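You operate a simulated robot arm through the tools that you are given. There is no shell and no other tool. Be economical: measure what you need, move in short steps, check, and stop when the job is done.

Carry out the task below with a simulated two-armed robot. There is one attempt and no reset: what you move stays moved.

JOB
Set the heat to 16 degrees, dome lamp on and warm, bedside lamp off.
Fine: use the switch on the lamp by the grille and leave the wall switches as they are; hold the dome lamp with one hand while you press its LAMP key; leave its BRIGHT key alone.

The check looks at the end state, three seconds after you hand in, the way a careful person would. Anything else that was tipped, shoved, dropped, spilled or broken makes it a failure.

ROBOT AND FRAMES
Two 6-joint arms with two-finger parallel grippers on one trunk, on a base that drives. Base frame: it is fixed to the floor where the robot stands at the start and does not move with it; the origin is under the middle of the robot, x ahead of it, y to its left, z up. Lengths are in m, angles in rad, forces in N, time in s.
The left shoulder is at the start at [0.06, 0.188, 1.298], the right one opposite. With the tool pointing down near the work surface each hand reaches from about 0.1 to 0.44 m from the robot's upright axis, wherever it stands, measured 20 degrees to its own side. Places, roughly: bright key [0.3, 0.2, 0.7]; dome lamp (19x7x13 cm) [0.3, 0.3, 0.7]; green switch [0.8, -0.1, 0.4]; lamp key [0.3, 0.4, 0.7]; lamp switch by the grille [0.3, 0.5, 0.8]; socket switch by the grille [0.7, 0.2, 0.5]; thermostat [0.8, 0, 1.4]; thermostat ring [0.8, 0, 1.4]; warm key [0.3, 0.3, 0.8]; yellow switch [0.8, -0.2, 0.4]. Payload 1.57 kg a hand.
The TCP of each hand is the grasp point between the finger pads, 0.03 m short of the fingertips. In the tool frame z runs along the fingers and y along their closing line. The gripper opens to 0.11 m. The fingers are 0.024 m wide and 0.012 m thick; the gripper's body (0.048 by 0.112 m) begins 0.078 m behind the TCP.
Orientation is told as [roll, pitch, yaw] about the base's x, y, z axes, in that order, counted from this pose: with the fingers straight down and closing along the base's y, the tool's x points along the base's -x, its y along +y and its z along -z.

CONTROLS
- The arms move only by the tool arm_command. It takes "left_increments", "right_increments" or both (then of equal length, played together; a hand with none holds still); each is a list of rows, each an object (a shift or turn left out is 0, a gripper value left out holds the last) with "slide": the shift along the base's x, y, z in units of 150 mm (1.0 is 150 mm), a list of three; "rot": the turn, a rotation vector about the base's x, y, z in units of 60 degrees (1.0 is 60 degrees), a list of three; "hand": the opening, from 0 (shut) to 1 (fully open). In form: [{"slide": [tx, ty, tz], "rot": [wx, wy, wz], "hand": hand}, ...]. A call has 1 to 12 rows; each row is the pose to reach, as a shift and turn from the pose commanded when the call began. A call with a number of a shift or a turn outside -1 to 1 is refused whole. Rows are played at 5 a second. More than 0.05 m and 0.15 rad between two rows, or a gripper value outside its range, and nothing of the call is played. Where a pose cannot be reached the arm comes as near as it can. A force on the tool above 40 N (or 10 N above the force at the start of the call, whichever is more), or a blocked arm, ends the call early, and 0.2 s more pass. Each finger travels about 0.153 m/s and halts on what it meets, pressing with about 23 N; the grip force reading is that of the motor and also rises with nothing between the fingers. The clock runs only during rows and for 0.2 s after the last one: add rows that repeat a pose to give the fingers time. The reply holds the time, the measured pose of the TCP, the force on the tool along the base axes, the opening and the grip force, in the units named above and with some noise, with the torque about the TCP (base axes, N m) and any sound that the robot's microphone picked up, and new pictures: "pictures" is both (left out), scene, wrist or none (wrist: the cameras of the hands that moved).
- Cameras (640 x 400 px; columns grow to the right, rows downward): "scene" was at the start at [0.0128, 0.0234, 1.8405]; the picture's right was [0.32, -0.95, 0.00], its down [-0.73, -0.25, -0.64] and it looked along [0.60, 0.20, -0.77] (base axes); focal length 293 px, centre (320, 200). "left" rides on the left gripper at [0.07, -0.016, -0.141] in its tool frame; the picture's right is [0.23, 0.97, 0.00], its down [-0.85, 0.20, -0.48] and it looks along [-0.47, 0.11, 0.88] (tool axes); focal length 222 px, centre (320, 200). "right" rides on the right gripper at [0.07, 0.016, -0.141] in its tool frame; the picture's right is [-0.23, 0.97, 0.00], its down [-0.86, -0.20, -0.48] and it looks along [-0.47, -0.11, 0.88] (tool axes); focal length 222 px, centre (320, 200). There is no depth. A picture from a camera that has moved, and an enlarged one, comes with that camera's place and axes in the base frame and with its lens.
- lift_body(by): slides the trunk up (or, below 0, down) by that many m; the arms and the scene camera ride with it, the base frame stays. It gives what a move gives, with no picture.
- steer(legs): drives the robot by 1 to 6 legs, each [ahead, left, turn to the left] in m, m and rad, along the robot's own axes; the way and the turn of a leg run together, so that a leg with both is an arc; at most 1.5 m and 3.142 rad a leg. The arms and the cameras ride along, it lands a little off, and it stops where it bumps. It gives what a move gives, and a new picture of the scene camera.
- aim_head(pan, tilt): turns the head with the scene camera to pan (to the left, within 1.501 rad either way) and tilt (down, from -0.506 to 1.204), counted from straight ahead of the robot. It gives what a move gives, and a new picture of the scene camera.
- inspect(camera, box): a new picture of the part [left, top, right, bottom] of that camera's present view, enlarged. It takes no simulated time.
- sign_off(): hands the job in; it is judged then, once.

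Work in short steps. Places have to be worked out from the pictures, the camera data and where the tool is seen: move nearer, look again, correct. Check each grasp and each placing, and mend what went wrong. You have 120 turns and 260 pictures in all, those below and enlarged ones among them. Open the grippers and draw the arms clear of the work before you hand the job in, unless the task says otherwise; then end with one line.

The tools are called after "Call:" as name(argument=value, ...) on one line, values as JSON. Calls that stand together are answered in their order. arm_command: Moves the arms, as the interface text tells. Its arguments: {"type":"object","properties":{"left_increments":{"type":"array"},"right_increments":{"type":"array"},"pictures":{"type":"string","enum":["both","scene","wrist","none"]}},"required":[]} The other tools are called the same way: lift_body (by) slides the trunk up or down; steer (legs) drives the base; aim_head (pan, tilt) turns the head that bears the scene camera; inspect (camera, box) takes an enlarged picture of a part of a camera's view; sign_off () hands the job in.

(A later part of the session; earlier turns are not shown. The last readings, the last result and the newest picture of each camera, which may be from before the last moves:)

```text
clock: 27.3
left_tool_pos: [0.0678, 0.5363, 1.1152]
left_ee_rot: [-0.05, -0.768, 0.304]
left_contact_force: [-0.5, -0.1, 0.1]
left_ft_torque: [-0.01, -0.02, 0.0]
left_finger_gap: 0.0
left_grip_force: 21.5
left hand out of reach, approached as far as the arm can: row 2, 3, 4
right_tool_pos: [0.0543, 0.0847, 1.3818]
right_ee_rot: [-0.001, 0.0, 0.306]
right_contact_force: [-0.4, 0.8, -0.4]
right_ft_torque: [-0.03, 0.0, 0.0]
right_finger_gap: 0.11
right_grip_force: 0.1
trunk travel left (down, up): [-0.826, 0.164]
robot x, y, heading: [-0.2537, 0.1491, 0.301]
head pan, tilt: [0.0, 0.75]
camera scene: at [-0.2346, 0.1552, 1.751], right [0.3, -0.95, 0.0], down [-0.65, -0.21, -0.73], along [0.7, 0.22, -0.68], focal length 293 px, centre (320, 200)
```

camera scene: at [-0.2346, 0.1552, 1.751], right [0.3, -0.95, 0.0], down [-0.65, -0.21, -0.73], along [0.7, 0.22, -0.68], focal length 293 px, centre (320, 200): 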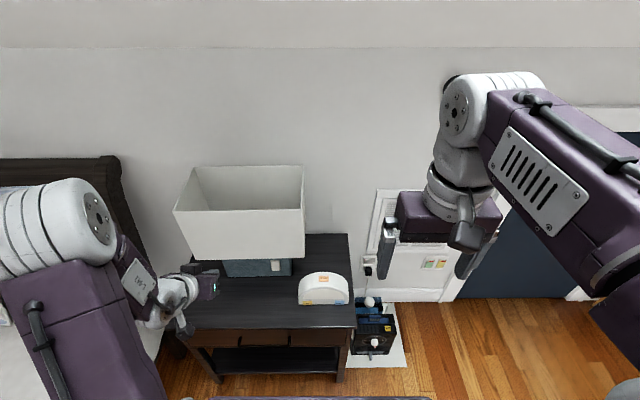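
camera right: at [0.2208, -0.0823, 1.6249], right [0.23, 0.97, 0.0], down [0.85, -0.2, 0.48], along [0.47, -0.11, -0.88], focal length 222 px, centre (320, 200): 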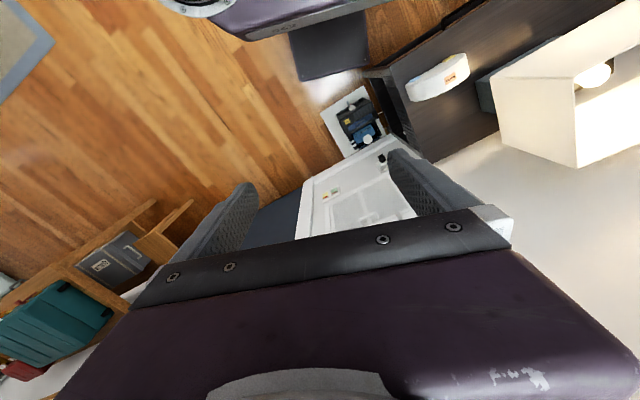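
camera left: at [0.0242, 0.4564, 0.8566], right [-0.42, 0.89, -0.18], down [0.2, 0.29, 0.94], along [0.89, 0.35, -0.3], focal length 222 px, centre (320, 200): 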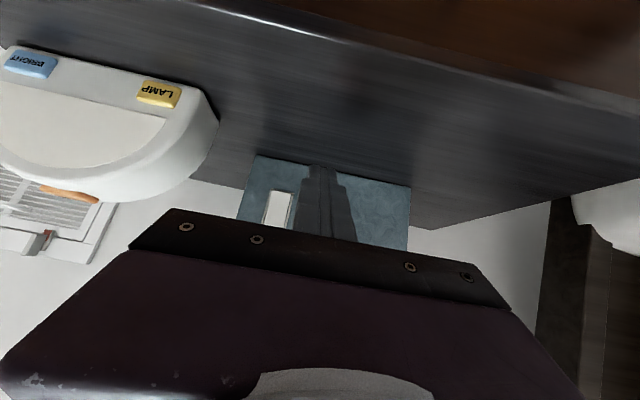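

Left hand would come near the shade if I drove in now, so I lower it below shade height and bring it right, toward the dome's side.

Call:
arm_command(left_increments=[{"slide": [0.05, -0.17, -0.2]}, {"slide": [0.1, -0.34, -0.4]}, {"slide": [0.16, -0.51, -0.6]}, {"slide": [0.21, -0.68, -0.8]}, {"slide": [0.26, -0.83, -1.0]}], pictures="none")

Call:
arm_command(right_increments=[{"rot": [0, 0, 0.14]}, {"rot": [0, 0, 0.28]}, {"rot": [0, 0, 0.42]}, {"rot": [0, 0, 0.56]}, {"rot": [0, 0, 0.7]}, {"rot": [0, 0, 0.84]}, {"rot": [0, 0, 0.98]}], pictures="none")

Call:
arm_command(right_increments=[{"rot": [0, 0, 0.14]}, {"rot": [0, 0, 0.28]}, {"rot": [0, 0, 0.42]}, {"rot": [0, 0, 0.52]}], pictures="scene")

```text
clock: 28.5
left_tool_pos: [0.1425, 0.4711, 0.9846]
left_ee_rot: [-0.179, -0.733, 0.369]
left_contact_force: [0.0, 0.0, -0.1]
left_ft_torque: [0.0, -0.03, -0.03]
left_finger_gap: 0.0
left_grip_force: 21.3
left hand out of reach, approached as far as the arm can: row 1, 2, 3, 4, 5
right_tool_pos: [0.0538, 0.0856, 1.3819]
right_ee_rot: [-0.001, 0.002, 0.305]
right_contact_force: [0.1, 0.8, 0.5]
right_ft_torque: [0.01, 0.01, 0.01]
right_finger_gap: 0.1102
right_grip_force: 0.1
trunk travel left (down, up): [-0.826, 0.164]
robot x, y, heading: [-0.2542, 0.145, 0.304]
head pan, tilt: [0.0, 0.75]
```

```text
clock: 30.1
left_tool_pos: [0.143, 0.4703, 0.9873]
left_ee_rot: [-0.177, -0.733, 0.369]
left_contact_force: [-0.8, 0.0, -0.3]
left_ft_torque: [0.0, 0.04, 0.0]
left_finger_gap: 0.0001
left_grip_force: 21.1
right_tool_pos: [0.0523, 0.0838, 1.3811]
right_ee_rot: [0.0, 0.0, 1.334]
right_contact_force: [-0.9, -0.4, -0.2]
right_ft_torque: [-0.01, 0.0, -0.01]
right_finger_gap: 0.1103
right_grip_force: 0.0
trunk travel left (down, up): [-0.826, 0.164]
robot x, y, heading: [-0.2601, 0.1484, 0.302]
head pan, tilt: [0.0, 0.75]
```

```text
clock: 31.1
left_tool_pos: [0.1418, 0.4695, 0.9855]
left_ee_rot: [-0.177, -0.734, 0.369]
left_contact_force: [0.8, 0.5, -0.6]
left_ft_torque: [-0.01, 0.0, -0.03]
left_finger_gap: 0.0
left_grip_force: 21.2
right_tool_pos: [0.0527, 0.0836, 1.381]
right_ee_rot: [0.0, 0.001, 1.878]
right_contact_force: [-0.1, 0.1, -0.5]
right_ft_torque: [0.01, 0.01, -0.02]
right_finger_gap: 0.1099
right_grip_force: 0.0
trunk travel left (down, up): [-0.826, 0.164]
robot x, y, heading: [-0.2531, 0.1472, 0.309]
head pan, tilt: [0.0, 0.75]
camera scene: at [-0.2347, 0.1537, 1.751], right [0.3, -0.95, 0.0], down [-0.65, -0.2, -0.73], along [0.7, 0.22, -0.68], focal length 293 px, centre (320, 200)
```

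scene: 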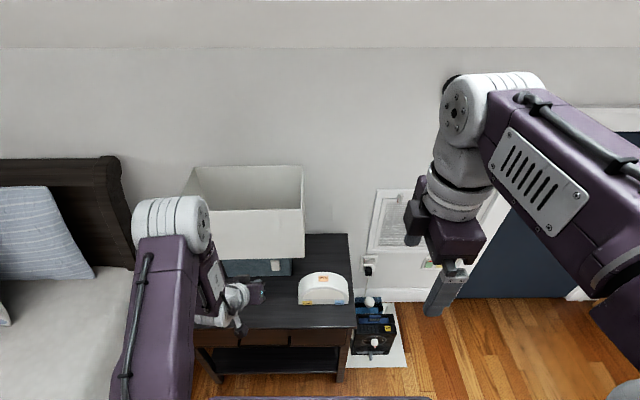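

The left hand's tilt costs near reach; I untilt it to straight down, then bring it in front of the body, right of the shade.

Call:
arm_command(left_increments=[{"slide": [-0.05, 0, 0.05], "rot": [-0.037, 0.117, 0]}, {"slide": [-0.1, 0, 0.1], "rot": [-0.075, 0.233, 0]}, {"slide": [-0.15, 0, 0.15], "rot": [-0.112, 0.35, 0]}, {"slide": [-0.2, 0, 0.2], "rot": [-0.15, 0.467, 0]}, {"slide": [-0.25, 0, 0.25], "rot": [-0.187, 0.583, 0]}, {"slide": [-0.3, 0, 0.3], "rot": [-0.22, 0.7, 0]}], pictures="none")

Call:
arm_command(left_increments=[{"slide": [0.0, -0.25, 0.0]}, {"slide": [0.0, -0.5, 0]}, {"slide": [0, -0.75, 0]}, {"slide": [0, -0.9, 0]}], pictures="scene")

```text
clock: 32.5
left_tool_pos: [0.0976, 0.4691, 1.0311]
left_ee_rot: [-0.132, 0.035, 0.353]
left_contact_force: [-1.3, 0.1, -0.5]
left_ft_torque: [-0.04, 0.0, -0.01]
left_finger_gap: 0.0
left_grip_force: 21.8
left hand out of reach, approached as far as the arm can: row 4, 5
right_tool_pos: [0.0539, 0.0849, 1.3817]
right_ee_rot: [-0.001, 0.0, 1.877]
right_contact_force: [0.4, -0.1, 0.5]
right_ft_torque: [0.02, 0.02, -0.05]
right_finger_gap: 0.1099
right_grip_force: 0.0
trunk travel left (down, up): [-0.826, 0.164]
robot x, y, heading: [-0.2629, 0.1496, 0.303]
head pan, tilt: [0.0, 0.75]
```

```text
clock: 33.5
left_tool_pos: [0.0969, 0.3323, 1.0303]
left_ee_rot: [-0.134, 0.033, 0.354]
left_contact_force: [-0.4, 0.1, 0.1]
left_ft_torque: [0.06, 0.01, 0.02]
left_finger_gap: 0.0
left_grip_force: 21.3
right_tool_pos: [0.054, 0.0831, 1.3818]
right_ee_rot: [-0.002, -0.001, 1.876]
right_contact_force: [0.2, -0.1, 0.2]
right_ft_torque: [-0.01, 0.01, 0.01]
right_finger_gap: 0.11
right_grip_force: 0.1
trunk travel left (down, up): [-0.826, 0.164]
robot x, y, heading: [-0.2561, 0.1498, 0.305]
head pan, tilt: [0.0, 0.75]
camera scene: at [-0.2349, 0.1525, 1.751], right [0.3, -0.95, 0.0], down [-0.65, -0.2, -0.73], along [0.7, 0.22, -0.68], focal length 293 px, centre (320, 200)
```

scene: 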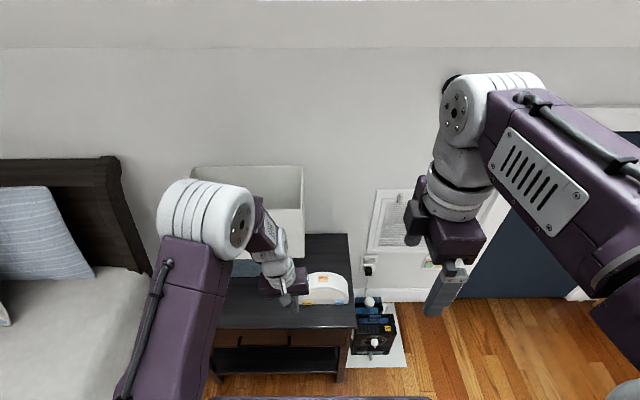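

Both hands are clear of the shade. I drive forward 0.14 m and slightly left to bring the dome into reach.

Call:
steer(legs=[[0.14, 0.04, 0]])

```text
clock: 34.9
left_tool_pos: [0.2175, 0.4123, 1.0311]
left_ee_rot: [-0.133, 0.032, 0.349]
left_contact_force: [-1.1, -0.9, 0.7]
left_ft_torque: [0.04, 0.0, 0.01]
left_finger_gap: 0.0
left_grip_force: 21.3
right_tool_pos: [0.1713, 0.1616, 1.3831]
right_ee_rot: [-0.004, 0.002, 1.874]
right_contact_force: [0.6, -0.3, 0.4]
right_ft_torque: [0.03, -0.04, -0.03]
right_finger_gap: 0.11
right_grip_force: 0.1
trunk travel left (down, up): [-0.826, 0.164]
robot x, y, heading: [-0.1334, 0.2284, 0.304]
head pan, tilt: [0.0, 0.75]
camera scene: at [-0.1162, 0.2314, 1.7511], right [0.3, -0.95, 0.0], down [-0.65, -0.2, -0.73], along [0.7, 0.22, -0.68], focal length 293 px, centre (320, 200)
```

scene: 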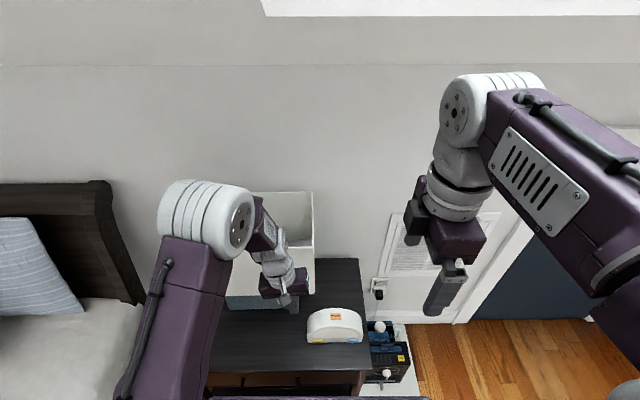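

Before reaching down I check the clearance between dome and shade.

Call:
inspect(camera="scene", box=[224, 180, 384, 360])

Call:
inspect(camera="right", box=[0, 0, 640, 400])

```text
2.22 times, centred on (304, 270) of scene
camera zoom: at [-0.1162, 0.2314, 1.7511], right [0.3, -0.95, 0.0], down [-0.65, -0.2, -0.73], along [0.7, 0.22, -0.68], focal length 651 px, centre (356, 44)
```

zoom: 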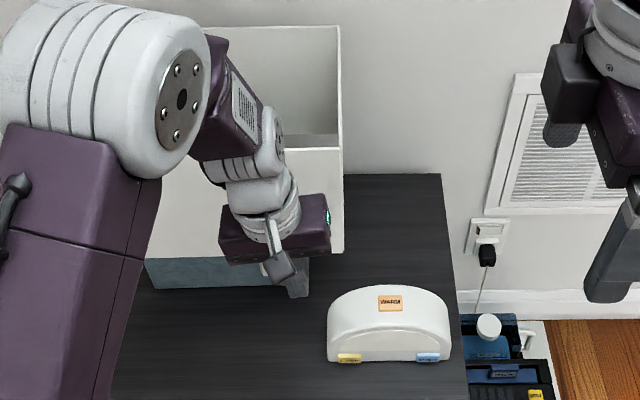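

```text
1.00 times, centred on (320, 200) of right
camera zoom: at [0.1766, 0.0897, 1.5249], right [-1.0, -0.07, 0.0], down [-0.07, 0.88, 0.48], along [-0.03, 0.48, -0.88], focal length 222 px, centre (320, 200)
```

zoom: 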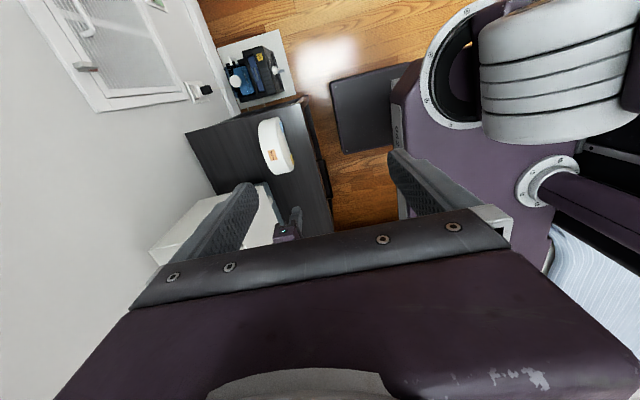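

The shade's right edge is about 6–7 cm left of the dome's centre, so I grasp 2 cm right of the dome's middle, at about (0.327, 0.299). First I move above at height.

Call:
arm_command(right_increments=[{"slide": [0.2, 0.18, 0]}, {"slide": [0.4, 0.36, 0]}, {"slide": [0.6, 0.54, 0]}, {"slide": [0.8, 0.72, 0]}, {"slide": [1.0, 0.9, 0]}, {"slide": [1.0, 0.9, -0.3]}, {"slide": [1.0, 0.9, -0.6]}, {"slide": [1.0, 0.9, -0.9]}], pictures="both")

```text
clock: 36.7
left_tool_pos: [0.22, 0.4127, 1.0307]
left_ee_rot: [-0.133, 0.036, 0.348]
left_contact_force: [-0.5, -0.1, 0.2]
left_ft_torque: [-0.01, 0.01, 0.05]
left_finger_gap: 0.0
left_grip_force: 21.3
right_tool_pos: [0.3257, 0.2976, 1.2448]
right_ee_rot: [0.003, 0.0, 1.874]
right_contact_force: [-0.4, 0.0, 0.5]
right_ft_torque: [-0.02, 0.0, 0.01]
right_finger_gap: 0.11
right_grip_force: 0.0
trunk travel left (down, up): [-0.826, 0.164]
robot x, y, heading: [-0.1351, 0.2268, 0.305]
head pan, tilt: [0.0, 0.75]
camera scene: at [-0.1107, 0.2348, 1.751], right [0.3, -0.95, 0.0], down [-0.65, -0.2, -0.73], along [0.7, 0.22, -0.68], focal length 293 px, centre (320, 200)
camera right: at [0.331, 0.2273, 1.3874], right [-1.0, -0.07, 0.0], down [-0.06, 0.88, 0.48], along [-0.04, 0.48, -0.88], focal length 222 px, centre (320, 200)
```

scene: 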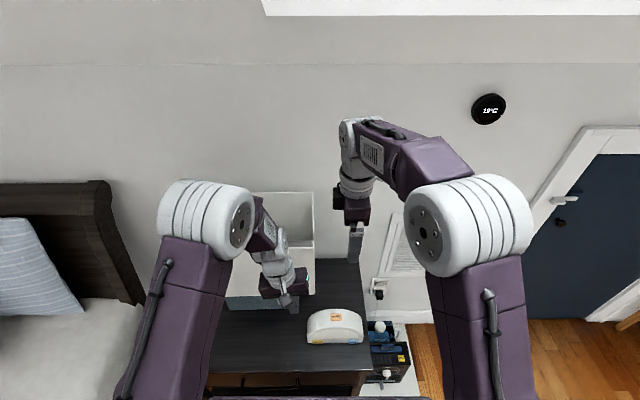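
right: 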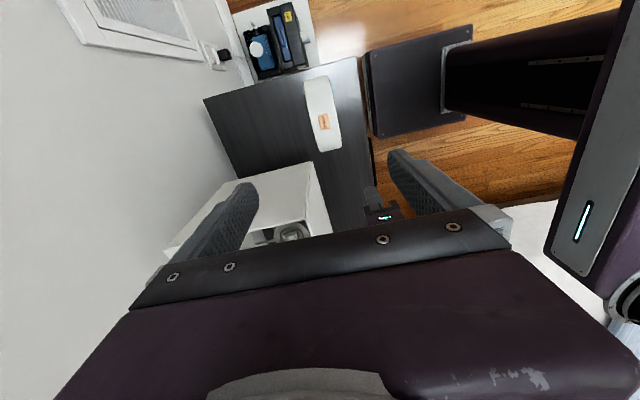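

Aligned above the dome. I descend to about z 0.92 and look again.

Call:
arm_command(right_increments=[{"slide": [0, 0, -0.3]}, {"slide": [0, 0, -0.6]}, {"slide": [0, 0, -0.9]}], pictures="none")

Call:
arm_command(right_increments=[{"slide": [0, 0, -0.3]}, {"slide": [0, 0, -0.6]}, {"slide": [0, 0, -0.9]}, {"slide": [0, 0, -1.0]}], pictures="both")

```text
clock: 37.5
left_tool_pos: [0.2192, 0.412, 1.0315]
left_ee_rot: [-0.132, 0.034, 0.349]
left_contact_force: [0.4, -0.1, -0.4]
left_ft_torque: [-0.01, -0.03, 0.01]
left_finger_gap: 0.0
left_grip_force: 21.4
right_tool_pos: [0.3254, 0.2977, 1.1102]
right_ee_rot: [-0.002, -0.001, 1.875]
right_contact_force: [0.3, -0.9, 0.3]
right_ft_torque: [0.0, -0.05, -0.01]
right_finger_gap: 0.1099
right_grip_force: 0.2
trunk travel left (down, up): [-0.826, 0.164]
robot x, y, heading: [-0.1282, 0.2285, 0.305]
head pan, tilt: [0.0, 0.75]
```

```text
clock: 38.5
left_tool_pos: [0.2189, 0.4122, 1.0317]
left_ee_rot: [-0.132, 0.035, 0.35]
left_contact_force: [0.9, 0.0, 0.4]
left_ft_torque: [0.02, -0.01, 0.01]
left_finger_gap: 0.0003
left_grip_force: 21.3
right_tool_pos: [0.325, 0.2985, 0.9614]
right_ee_rot: [-0.003, -0.001, 1.875]
right_contact_force: [0.7, -0.3, 0.4]
right_ft_torque: [0.02, 0.0, 0.04]
right_finger_gap: 0.1101
right_grip_force: 0.1
trunk travel left (down, up): [-0.826, 0.164]
robot x, y, heading: [-0.1367, 0.2281, 0.306]
head pan, tilt: [0.0, 0.75]
camera scene: at [-0.1126, 0.2337, 1.751], right [0.3, -0.95, 0.0], down [-0.65, -0.2, -0.73], along [0.7, 0.22, -0.68], focal length 293 px, centre (320, 200)
camera right: at [0.3296, 0.2272, 1.1035], right [-1.0, -0.07, 0.0], down [-0.07, 0.88, 0.48], along [-0.03, 0.48, -0.88], focal length 222 px, centre (320, 200)
```

scene: 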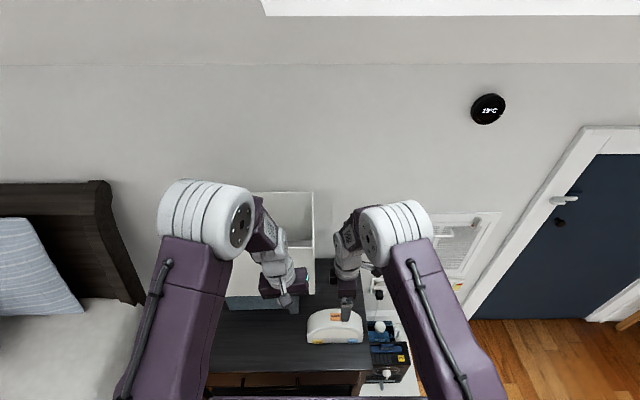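
right: 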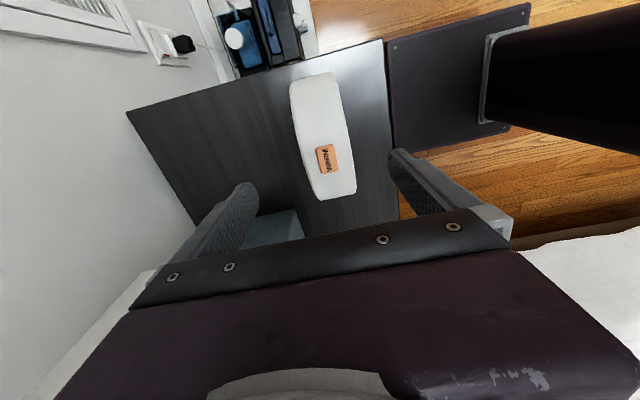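

The dome's WARM key computes to (0.314,0.317), consistent; the open fingers straddle it. I descend to TCP z ≈ 0.79.

Call:
arm_command(right_increments=[{"slide": [0, 0, -0.25]}, {"slide": [0, 0, -0.5]}, {"slide": [0, 0, -0.75]}, {"slide": [0, 0, -1.0]}], pictures="none")

Call:
arm_command(right_increments=[{"slide": [0, 0, -0.1]}, {"slide": [0, 0, -0.14]}], pictures="both")

```text
clock: 39.5
left_tool_pos: [0.2186, 0.4121, 1.031]
left_ee_rot: [-0.132, 0.036, 0.349]
left_contact_force: [0.0, -1.4, 0.7]
left_ft_torque: [0.04, 0.01, -0.02]
left_finger_gap: 0.0
left_grip_force: 20.9
right_tool_pos: [0.3242, 0.2984, 0.8109]
right_ee_rot: [-0.001, 0.0, 1.876]
right_contact_force: [-0.8, -0.7, -0.2]
right_ft_torque: [0.04, 0.05, -0.01]
right_finger_gap: 0.11
right_grip_force: 0.0
trunk travel left (down, up): [-0.826, 0.164]
robot x, y, heading: [-0.1368, 0.2266, 0.301]
head pan, tilt: [0.0, 0.75]
```

```text
clock: 40.1
left_tool_pos: [0.218, 0.4125, 1.031]
left_ee_rot: [-0.135, 0.035, 0.349]
left_contact_force: [0.8, -0.8, -0.3]
left_ft_torque: [0.0, -0.03, -0.02]
left_finger_gap: 0.0
left_grip_force: 20.7
right_tool_pos: [0.3248, 0.298, 0.7909]
right_ee_rot: [0.0, 0.002, 1.873]
right_contact_force: [0.0, 0.0, 0.0]
right_ft_torque: [0.02, -0.03, 0.02]
right_finger_gap: 0.1099
right_grip_force: 0.1
trunk travel left (down, up): [-0.826, 0.164]
robot x, y, heading: [-0.134, 0.2336, 0.305]
head pan, tilt: [0.0, 0.75]
camera scene: at [-0.1126, 0.2336, 1.751], right [0.3, -0.95, 0.0], down [-0.65, -0.2, -0.73], along [0.7, 0.22, -0.68], focal length 293 px, centre (320, 200)
camera right: at [0.3296, 0.2263, 0.9335], right [-1.0, -0.07, 0.0], down [-0.07, 0.88, 0.48], along [-0.03, 0.48, -0.88], focal length 222 px, centre (320, 200)
```

scene: 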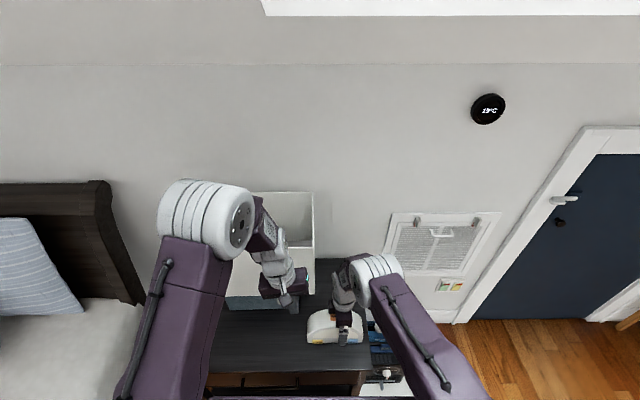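
right: 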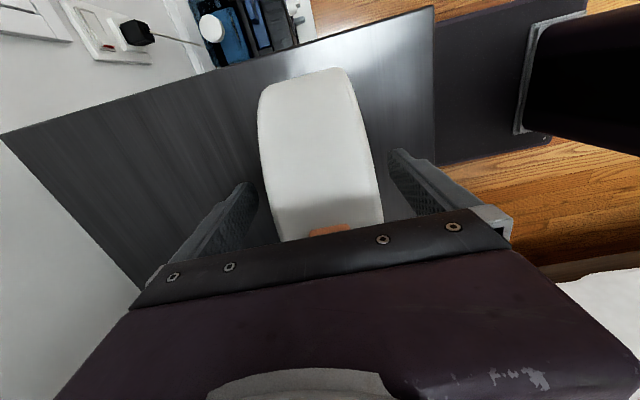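

The fingers are well centred on the dome. I close the right gripper to hold it.

Call:
arm_command(right_increments=[{"hand": 0.7}, {"hand": 0.6}, {"hand": 0.55}, {"hand": 0.55}], pictures="both")

```text
clock: 41.1
left_tool_pos: [0.2173, 0.4121, 1.0318]
left_ee_rot: [-0.133, 0.036, 0.349]
left_contact_force: [-0.4, -0.1, 0.4]
left_ft_torque: [0.0, 0.0, 0.01]
left_finger_gap: 0.0001
left_grip_force: 21.2
right_tool_pos: [0.3254, 0.2978, 0.7913]
right_ee_rot: [0.0, -0.001, 1.875]
right_contact_force: [-1.9, 0.1, 0.0]
right_ft_torque: [-0.09, 0.1, -0.01]
right_finger_gap: 0.0649
right_grip_force: 23.6
trunk travel left (down, up): [-0.826, 0.164]
robot x, y, heading: [-0.1345, 0.2322, 0.301]
head pan, tilt: [0.0, 0.75]
camera scene: at [-0.1133, 0.2334, 1.751], right [0.3, -0.95, 0.0], down [-0.65, -0.2, -0.73], along [0.7, 0.22, -0.68], focal length 293 px, centre (320, 200)
camera right: at [0.329, 0.2261, 0.9337], right [-1.0, -0.07, 0.0], down [-0.07, 0.88, 0.48], along [-0.03, 0.48, -0.88], focal length 222 px, centre (320, 200)
```

scene: 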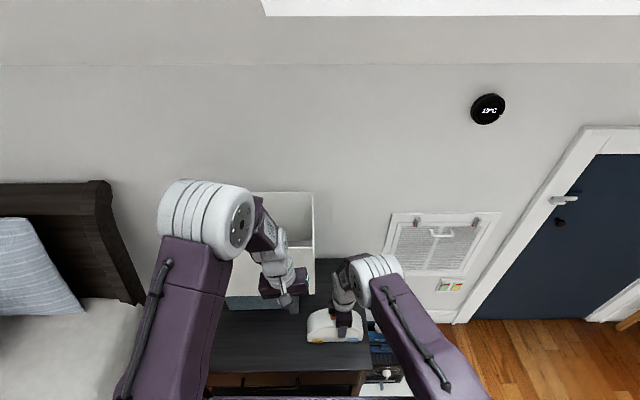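
right: 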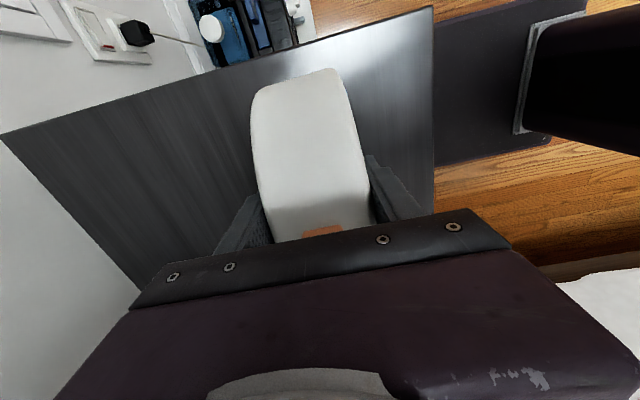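

The dome is held (gap 0.065, its front panel slightly recessed). Now I bring the left hand, tilted 30° forward, back and down in front of the LAMP key at about (0.264, 0.362, 0.72).

Call:
arm_command(left_increments=[{"slide": [-0.2, -0.06, 0], "rot": [0.058, -0.093, -0.009]}, {"slide": [-0.3, -0.2, -0.05], "rot": [0.115, -0.187, -0.018]}, {"slide": [-0.31, -0.35, -0.25], "rot": [0.173, -0.28, -0.026]}, {"slide": [-0.315, -0.45, -0.5], "rot": [0.23, -0.374, -0.035]}, {"slide": [-0.315, -0.537, -0.8], "rot": [0.288, -0.467, -0.044]}, {"slide": [-0.315, -0.537, -0.8], "rot": [0.288, -0.467, -0.044]}], pictures="both")

```text
clock: 42.5
left_tool_pos: [0.1702, 0.3307, 0.9102]
left_ee_rot: [0.009, -0.524, 0.267]
left_contact_force: [0.3, -0.2, -0.2]
left_ft_torque: [-0.02, 0.0, 0.01]
left_finger_gap: 0.0
left_grip_force: 20.6
left hand out of reach, approached as far as the arm can: row 2
right_tool_pos: [0.3247, 0.297, 0.7913]
right_ee_rot: [0.001, 0.002, 1.872]
right_contact_force: [0.5, -2.8, 1.6]
right_ft_torque: [0.36, 0.31, 0.05]
right_finger_gap: 0.0639
right_grip_force: 22.9
trunk travel left (down, up): [-0.826, 0.164]
robot x, y, heading: [-0.1355, 0.2266, 0.304]
head pan, tilt: [0.0, 0.75]
camera scene: at [-0.113, 0.2334, 1.7511], right [0.3, -0.95, 0.0], down [-0.65, -0.2, -0.73], along [0.7, 0.22, -0.68], focal length 293 px, centre (320, 200)
camera left: at [0.0485, 0.2795, 0.9979], right [-0.45, 0.89, -0.11], down [0.43, 0.32, 0.84], along [0.78, 0.33, -0.53], focal length 222 px, centre (320, 200)
```

scene: 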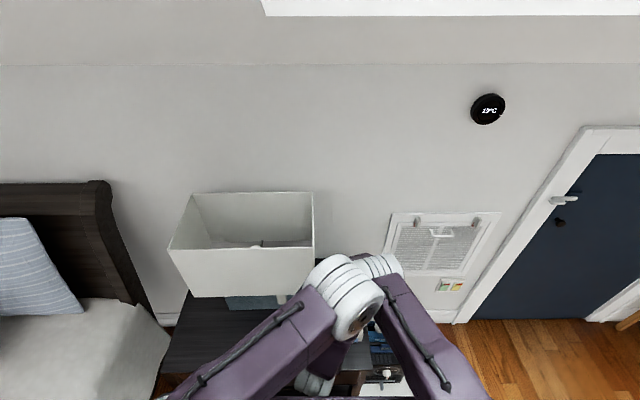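
left: 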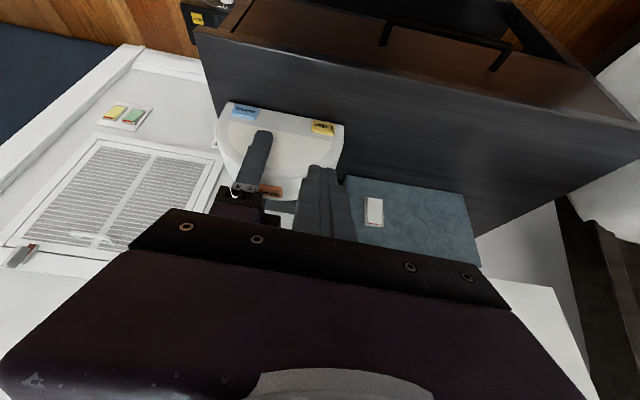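

The left elbow swung across toward the right arm; the right tool reads a small extra torque. I check the gap between elbows.

Call:
inspect(camera="scene", box=[200, 220, 480, 400])

Call:
inspect(camera="right", box=[0, 0, 640, 400])

```text
2.22 times, centred on (340, 310) of scene
camera zoom: at [-0.113, 0.2334, 1.7511], right [0.3, -0.95, 0.0], down [-0.65, -0.2, -0.73], along [0.7, 0.22, -0.68], focal length 651 px, centre (276, -44)
```

zoom: 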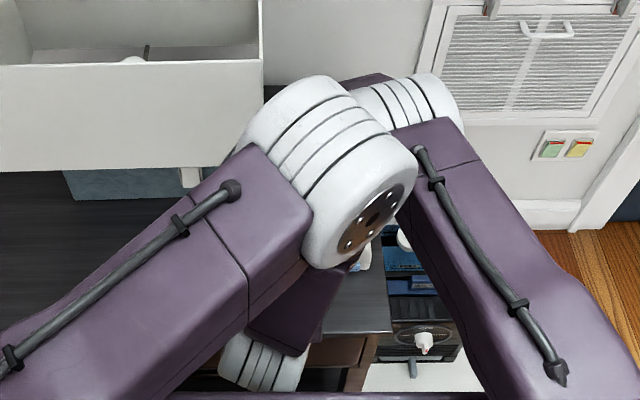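

```text
1.00 times, centred on (320, 200) of right
camera zoom: at [0.3294, 0.226, 0.9338], right [-1.0, -0.07, 0.0], down [-0.07, 0.88, 0.48], along [-0.03, 0.48, -0.88], focal length 222 px, centre (320, 200)
```

zoom: 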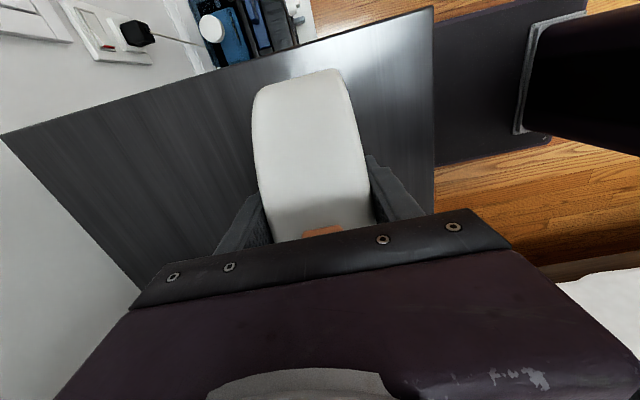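

The left elbow rests on the right forearm, so that posture is wrong. I take the left hand back out to the left and yaw it to point forward-right, so its wrist and elbow stay on its own side.

Call:
arm_command(left_increments=[{"slide": [-0.06, 0.17, 0.1], "rot": [0, 0, -0.12]}, {"slide": [-0.12, 0.34, 0.2], "rot": [0, 0, -0.24]}, {"slide": [-0.17, 0.51, 0.25], "rot": [0, 0, -0.36]}, {"slide": [-0.23, 0.68, 0.27], "rot": [0, 0, -0.48]}, {"slide": [-0.287, 0.86, 0.27], "rot": [0, 0, -0.6]}, {"slide": [-0.287, 0.86, 0.27], "rot": [0, 0, -0.6]}], pictures="both")

```text
clock: 43.9
left_tool_pos: [0.1312, 0.4642, 0.9479]
left_ee_rot: [0.006, -0.519, -0.365]
left_contact_force: [-0.8, -1.4, -0.2]
left_ft_torque: [0.0, 0.0, -0.01]
left_finger_gap: 0.0
left_grip_force: 21.2
left hand out of reach, approached as far as the arm can: row 2, 3, 4, 5, 6
right_tool_pos: [0.3242, 0.2976, 0.7901]
right_ee_rot: [0.001, -0.001, 1.875]
right_contact_force: [-1.4, 2.6, 0.0]
right_ft_torque: [-0.43, 0.15, -0.14]
right_finger_gap: 0.0642
right_grip_force: 23.0
trunk travel left (down, up): [-0.826, 0.164]
robot x, y, heading: [-0.1393, 0.2273, 0.303]
head pan, tilt: [0.0, 0.75]
camera scene: at [-0.1129, 0.233, 1.751], right [0.3, -0.95, 0.0], down [-0.65, -0.2, -0.73], along [0.7, 0.22, -0.68], focal length 293 px, centre (320, 200)
camera left: at [0.0019, 0.494, 1.0365], right [0.16, 0.98, -0.11], down [0.54, 0.0, 0.84], along [0.83, -0.19, -0.53], focal length 222 px, centre (320, 200)
```

scene: 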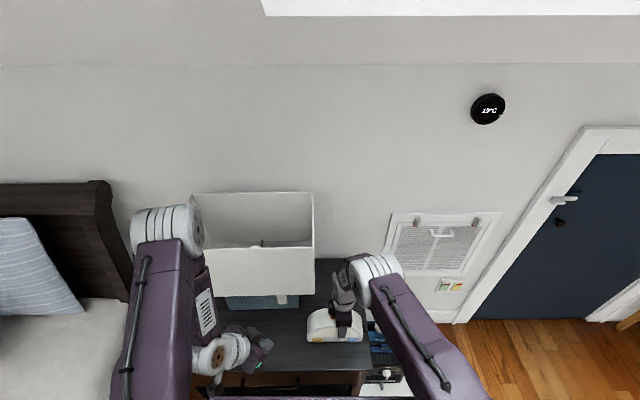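
left: 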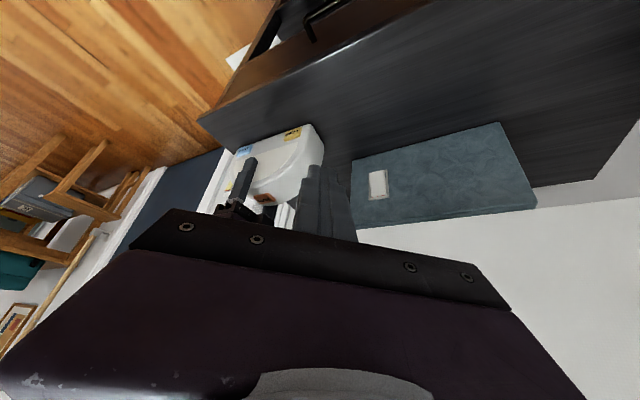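

Now the elbow stays left and the LAMP key computes to (0.267,0.364,0.72). I move the tip to a point ~5.5 cm before it.

Call:
arm_command(left_increments=[{"slide": [0.09, -0.2, -0.16]}, {"slide": [0.18, -0.4, -0.32]}, {"slide": [0.27, -0.6, -0.48]}, {"slide": [0.36, -0.8, -0.65]}, {"slide": [0.36, -0.8, -0.65]}], pictures="both")

```text
clock: 45.1
left_tool_pos: [0.1858, 0.3439, 0.8521]
left_ee_rot: [0.007, -0.521, -0.361]
left_contact_force: [-0.2, -0.1, -0.4]
left_ft_torque: [0.01, -0.02, -0.02]
left_finger_gap: 0.0001
left_grip_force: 21.2
left hand out of reach, approached as far as the arm can: row 1, 2, 3
right_tool_pos: [0.3243, 0.2971, 0.79]
right_ee_rot: [-0.001, -0.001, 1.876]
right_contact_force: [-0.5, -1.8, 0.6]
right_ft_torque: [0.4, 0.34, 0.09]
right_finger_gap: 0.064
right_grip_force: 23.1
trunk travel left (down, up): [-0.826, 0.164]
robot x, y, heading: [-0.1358, 0.2261, 0.304]
head pan, tilt: [0.0, 0.75]
camera scene: at [-0.113, 0.2337, 1.751], right [0.3, -0.95, 0.0], down [-0.65, -0.2, -0.73], along [0.7, 0.22, -0.68], focal length 293 px, centre (320, 200)
camera left: at [0.0571, 0.3729, 0.9399], right [0.16, 0.98, -0.11], down [0.54, 0.01, 0.84], along [0.83, -0.19, -0.53], focal length 222 px, centre (320, 200)
```

scene: 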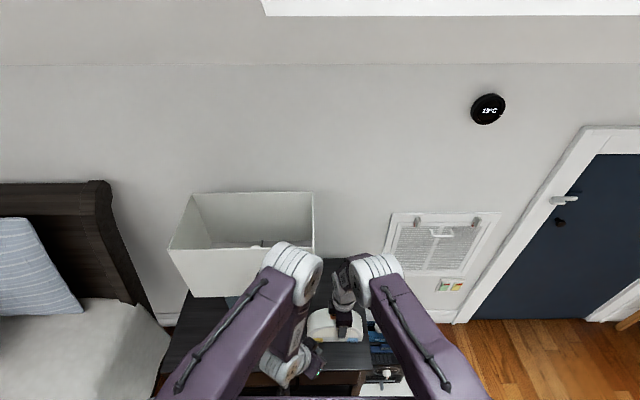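
left: 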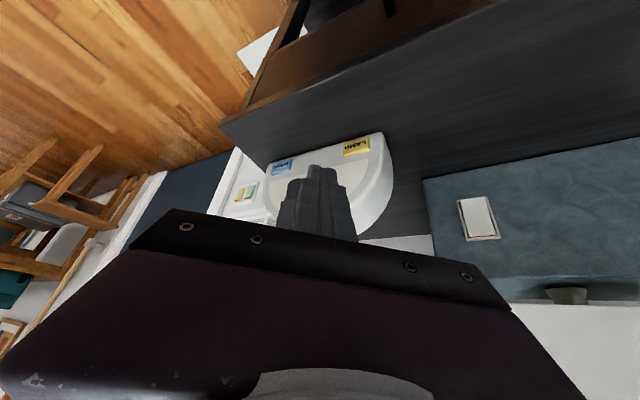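

Good spacing now. I lower straight to key height.

Call:
arm_command(left_increments=[{"slide": [0, 0, -0.25]}, {"slide": [0, 0, -0.5]}, {"slide": [0, 0, -0.74]}, {"slide": [0, 0, -0.74]}], pictures="both")

Call:
inspect(camera="left", box=[230, 100, 470, 250])

```text
clock: 46.1
left_tool_pos: [0.1861, 0.344, 0.7399]
left_ee_rot: [0.009, -0.524, -0.361]
left_contact_force: [0.2, 0.3, 0.5]
left_ft_torque: [0.0, -0.01, -0.01]
left_finger_gap: 0.0001
left_grip_force: 21.3
right_tool_pos: [0.3244, 0.297, 0.7922]
right_ee_rot: [0.003, 0.0, 1.875]
right_contact_force: [0.7, -1.0, 1.1]
right_ft_torque: [-0.44, 0.06, 0.08]
right_finger_gap: 0.0634
right_grip_force: 23.4
trunk travel left (down, up): [-0.826, 0.164]
robot x, y, heading: [-0.1345, 0.23, 0.301]
head pan, tilt: [0.0, 0.75]
camera scene: at [-0.113, 0.2333, 1.751], right [0.3, -0.95, 0.0], down [-0.65, -0.2, -0.73], along [0.7, 0.22, -0.68], focal length 293 px, centre (320, 200)
camera left: at [0.056, 0.3736, 0.828], right [0.16, 0.98, -0.11], down [0.54, 0.01, 0.84], along [0.83, -0.19, -0.53], focal length 222 px, centre (320, 200)
```

scene: 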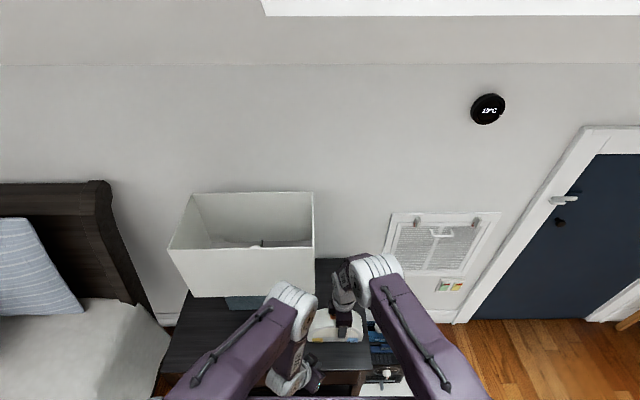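
left: 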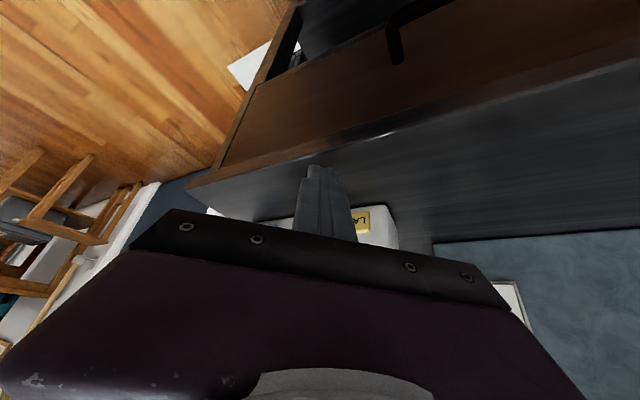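

```text
2.67 times, centred on (350, 175) of left
camera zoom: at [0.056, 0.3736, 0.828], right [0.16, 0.98, -0.11], down [0.54, 0.01, 0.84], along [0.83, -0.19, -0.53], focal length 592 px, centre (240, 267)
```

zoom: 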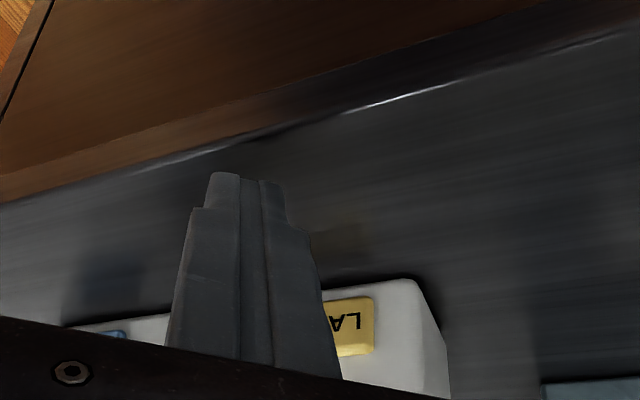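

The tip is just in front and left-aligned with the LAMP key. I advance along the dome's normal to near contact.

Call:
arm_command(left_increments=[{"slide": [0.1, 0.032, 0]}, {"slide": [0.2, 0.063, 0]}, {"slide": [0.3, 0.095, 0]}, {"slide": [0.34, 0.107, 0]}, {"slide": [0.36, 0.114, 0]}, {"slide": [0.38, 0.12, 0]}], pictures="both")

```text
clock: 47.5
left_tool_pos: [0.2419, 0.3607, 0.7412]
left_ee_rot: [0.01, -0.522, -0.362]
left_contact_force: [-2.1, -0.5, 0.7]
left_ft_torque: [-0.02, 0.08, -0.01]
left_finger_gap: 0.0
left_grip_force: 21.0
right_tool_pos: [0.3248, 0.2968, 0.7908]
right_ee_rot: [-0.002, -0.002, 1.871]
right_contact_force: [0.4, -1.7, -0.3]
right_ft_torque: [-0.46, 0.01, -0.21]
right_finger_gap: 0.064
right_grip_force: 23.5
trunk travel left (down, up): [-0.826, 0.164]
robot x, y, heading: [-0.1339, 0.2296, 0.306]
head pan, tilt: [0.0, 0.75]
heard: click
camera scene: at [-0.1131, 0.2333, 1.751], right [0.3, -0.95, 0.0], down [-0.65, -0.2, -0.73], along [0.7, 0.22, -0.68], focal length 293 px, centre (320, 200)
camera left: at [0.113, 0.3916, 0.8285], right [0.16, 0.98, -0.11], down [0.54, 0.01, 0.84], along [0.83, -0.19, -0.53], focal length 222 px, centre (320, 200)
```

scene: 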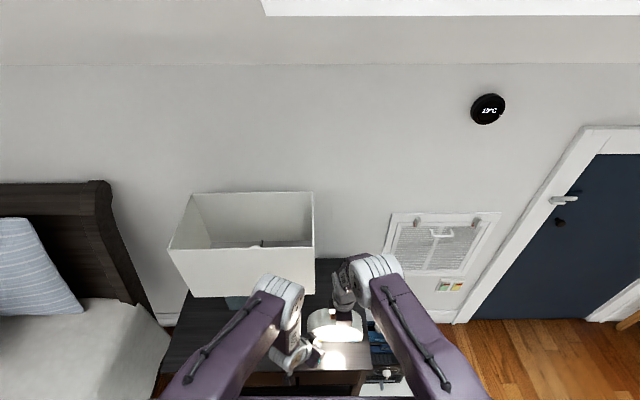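
left: 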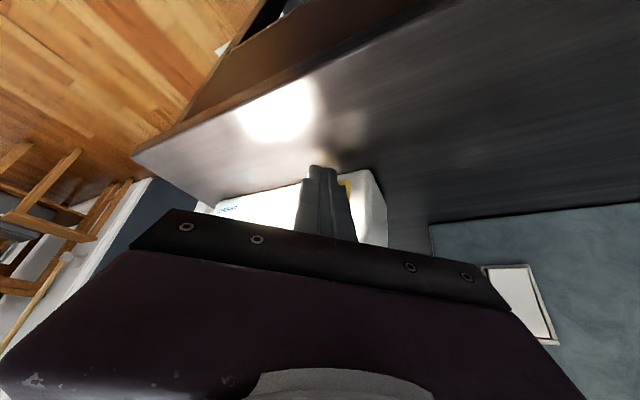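

A click, and the dome lit up — cool white, so WARM must be pressed. I retract the left hand straight back, then up and left.

Call:
arm_command(left_increments=[{"slide": [-0.15, -0.047, 0]}, {"slide": [-0.38, -0.12, 0]}, {"slide": [-0.4, -0.12, 0.25]}, {"slide": [-0.5, 0.05, 0.5]}, {"slide": [-0.6, 0.25, 0.75]}, {"slide": [-0.68, 0.45, 0.95]}, {"slide": [-0.73, 0.68, 1.0]}], pictures="both")

```text
refused: row 5 steps farther than a row can; nothing moved
```

Shorter rows.

Call:
arm_command(left_increments=[{"slide": [-0.15, -0.047, 0]}, {"slide": [-0.38, -0.12, 0]}, {"slide": [-0.4, -0.12, 0.2]}, {"slide": [-0.45, 0.0, 0.4]}, {"slide": [-0.52, 0.15, 0.6]}, {"slide": [-0.6, 0.32, 0.8]}, {"slide": [-0.68, 0.52, 1.0]}, {"slide": [-0.73, 0.72, 1.0]}], pictures="both")

```text
clock: 49.3
left_tool_pos: [0.138, 0.4744, 0.8908]
left_ee_rot: [0.005, -0.522, -0.361]
left_contact_force: [0.2, 0.1, -0.4]
left_ft_torque: [0.0, -0.05, -0.01]
left_finger_gap: 0.0001
left_grip_force: 21.0
left hand out of reach, approached as far as the arm can: row 4, 5, 6, 7, 8
right_tool_pos: [0.3248, 0.2977, 0.7907]
right_ee_rot: [-0.002, 0.001, 1.874]
right_contact_force: [-1.2, -0.5, 0.0]
right_ft_torque: [0.43, 0.42, 0.1]
right_finger_gap: 0.0641
right_grip_force: 23.1
trunk travel left (down, up): [-0.826, 0.164]
robot x, y, heading: [-0.1341, 0.2282, 0.298]
head pan, tilt: [0.0, 0.75]
camera scene: at [-0.1138, 0.2349, 1.751], right [0.3, -0.95, 0.0], down [-0.65, -0.2, -0.73], along [0.7, 0.22, -0.68], focal length 293 px, centre (320, 200)
camera left: at [0.0089, 0.5051, 0.9793], right [0.16, 0.98, -0.11], down [0.54, 0.01, 0.84], along [0.83, -0.19, -0.53], focal length 222 px, centre (320, 200)
```

scene: 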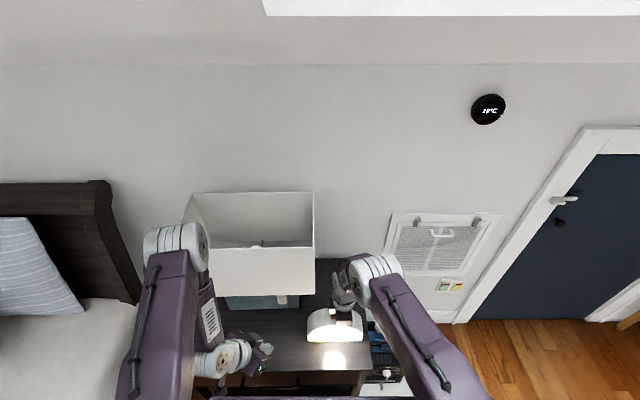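
left: 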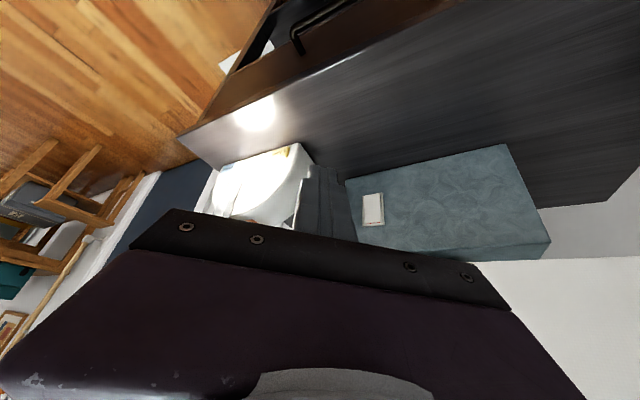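

Left hand is clear. I open the right gripper and raise it off the dome.

Call:
arm_command(right_increments=[{"hand": 1}, {"hand": 1}, {"hand": 1}, {"slide": [0, 0, 0.2]}, {"slide": [0, 0, 0.4]}, {"slide": [0, 0, 0.6]}, {"slide": [0, 0, 0.8]}, {"slide": [0, 0, 1.0]}], pictures="both")

```text
clock: 51.1
left_tool_pos: [0.1384, 0.4734, 0.8908]
left_ee_rot: [0.005, -0.519, -0.364]
left_contact_force: [0.0, 0.1, 0.0]
left_ft_torque: [-0.02, -0.02, -0.04]
left_finger_gap: 0.0
left_grip_force: 21.4
right_tool_pos: [0.3246, 0.2977, 0.9409]
right_ee_rot: [-0.002, 0.0, 1.874]
right_contact_force: [-0.1, 0.2, 0.8]
right_ft_torque: [0.03, -0.01, 0.03]
right_finger_gap: 0.11
right_grip_force: 0.1
trunk travel left (down, up): [-0.826, 0.164]
robot x, y, heading: [-0.1393, 0.2267, 0.303]
head pan, tilt: [0.0, 0.75]
camera scene: at [-0.1139, 0.2334, 1.751], right [0.3, -0.95, 0.0], down [-0.65, -0.2, -0.73], along [0.7, 0.22, -0.68], focal length 293 px, centre (320, 200)
camera right: at [0.3288, 0.2268, 1.0841], right [-1.0, -0.07, 0.0], down [-0.07, 0.88, 0.48], along [-0.03, 0.48, -0.88], focal length 222 px, centre (320, 200)
```

scene: 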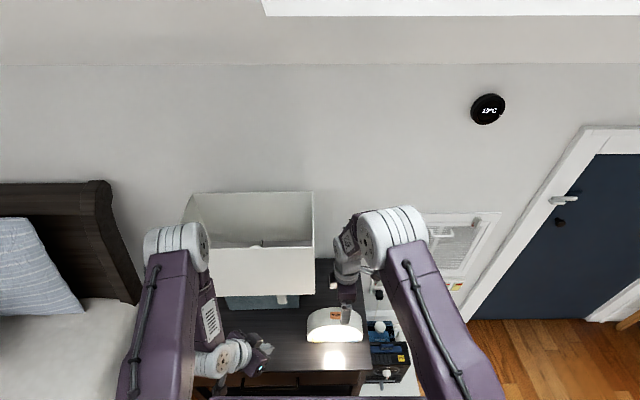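
right: 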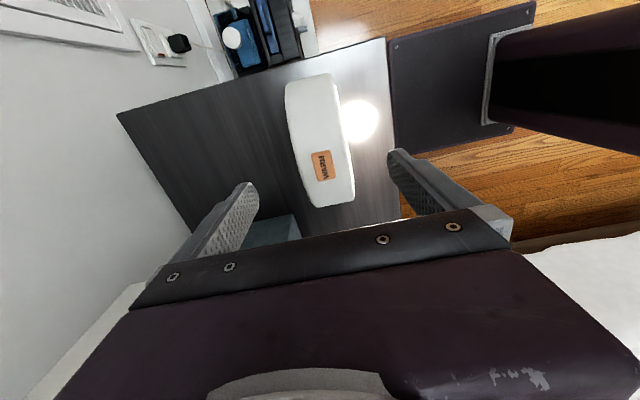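

WARM is at about (0.320,0.317,0.83). I shut the right fingers, align, and descend to just above the key.

Call:
arm_command(right_increments=[{"slide": [-0.02, 0.084, 0], "hand": 0}, {"slide": [-0.02, 0.084, 0], "hand": 0}, {"slide": [-0.02, 0.084, 0], "hand": 0}, {"slide": [-0.02, 0.084, 0], "hand": 0}, {"slide": [-0.02, 0.084, -0.2]}, {"slide": [-0.02, 0.084, -0.4]}, {"slide": [-0.02, 0.084, -0.4]}], pictures="both")

```text
clock: 52.7
left_tool_pos: [0.1382, 0.4725, 0.8903]
left_ee_rot: [0.005, -0.518, -0.363]
left_contact_force: [-0.8, -0.3, -0.7]
left_ft_torque: [-0.03, -0.01, 0.01]
left_finger_gap: 0.0
left_grip_force: 21.6
right_tool_pos: [0.3214, 0.3105, 0.8815]
right_ee_rot: [-0.002, 0.001, 1.874]
right_contact_force: [-0.1, 0.2, 0.2]
right_ft_torque: [0.03, 0.01, -0.01]
right_finger_gap: 0.0
right_grip_force: 21.5
trunk travel left (down, up): [-0.826, 0.164]
robot x, y, heading: [-0.1367, 0.2268, 0.306]
head pan, tilt: [0.0, 0.75]
camera scene: at [-0.1137, 0.2335, 1.751], right [0.3, -0.95, 0.0], down [-0.65, -0.2, -0.73], along [0.7, 0.22, -0.68], focal length 293 px, centre (320, 200)
camera right: at [0.3258, 0.239, 1.0235], right [-1.0, -0.07, 0.0], down [-0.07, 0.88, 0.48], along [-0.03, 0.48, -0.88], focal length 222 px, centre (320, 200)
```

scene: 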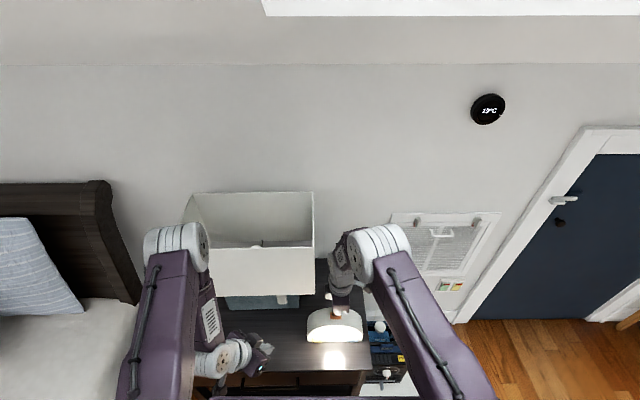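
right: 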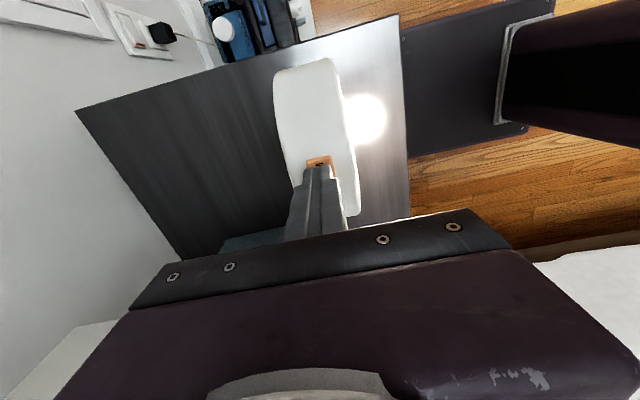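

Tip is over the key. I press down in small steps, watching the force.

Call:
arm_command(right_increments=[{"slide": [0, 0, -0.06]}, {"slide": [0, 0, -0.1]}, {"slide": [0, 0, -0.13]}, {"slide": [0, 0, -0.15]}], pictures="both")

```text
clock: 53.7
left_tool_pos: [0.136, 0.4728, 0.8924]
left_ee_rot: [0.005, -0.521, -0.362]
left_contact_force: [-0.6, 0.3, -0.2]
left_ft_torque: [-0.02, -0.04, 0.0]
left_finger_gap: 0.0
left_grip_force: 21.1
right_tool_pos: [0.3223, 0.3104, 0.8597]
right_ee_rot: [-0.004, 0.001, 1.873]
right_contact_force: [0.6, -0.3, 15.8]
right_ft_torque: [0.01, 0.05, 0.02]
right_finger_gap: 0.0
right_grip_force: 21.0
trunk travel left (down, up): [-0.826, 0.164]
robot x, y, heading: [-0.1345, 0.2284, 0.306]
head pan, tilt: [0.0, 0.75]
heard: click
camera scene: at [-0.1156, 0.2328, 1.7513], right [0.3, -0.95, 0.0], down [-0.65, -0.2, -0.73], along [0.7, 0.22, -0.68], focal length 293 px, centre (320, 200)
camera right: at [0.3257, 0.239, 1.0026], right [-1.0, -0.07, 0.0], down [-0.07, 0.87, 0.48], along [-0.03, 0.48, -0.88], focal length 222 px, centre (320, 200)
```

scene: 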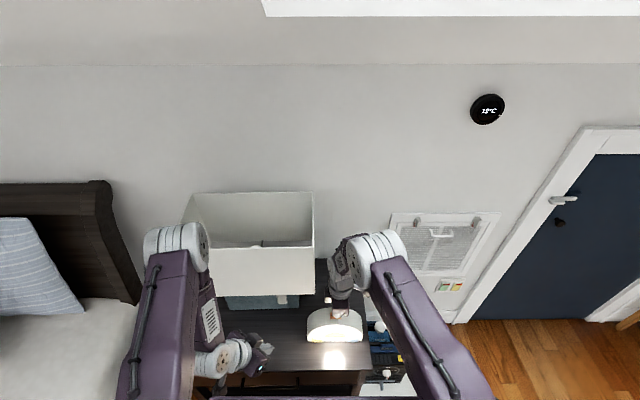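
right: 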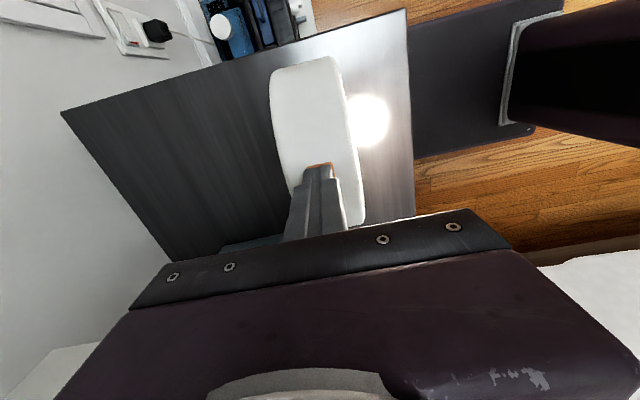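

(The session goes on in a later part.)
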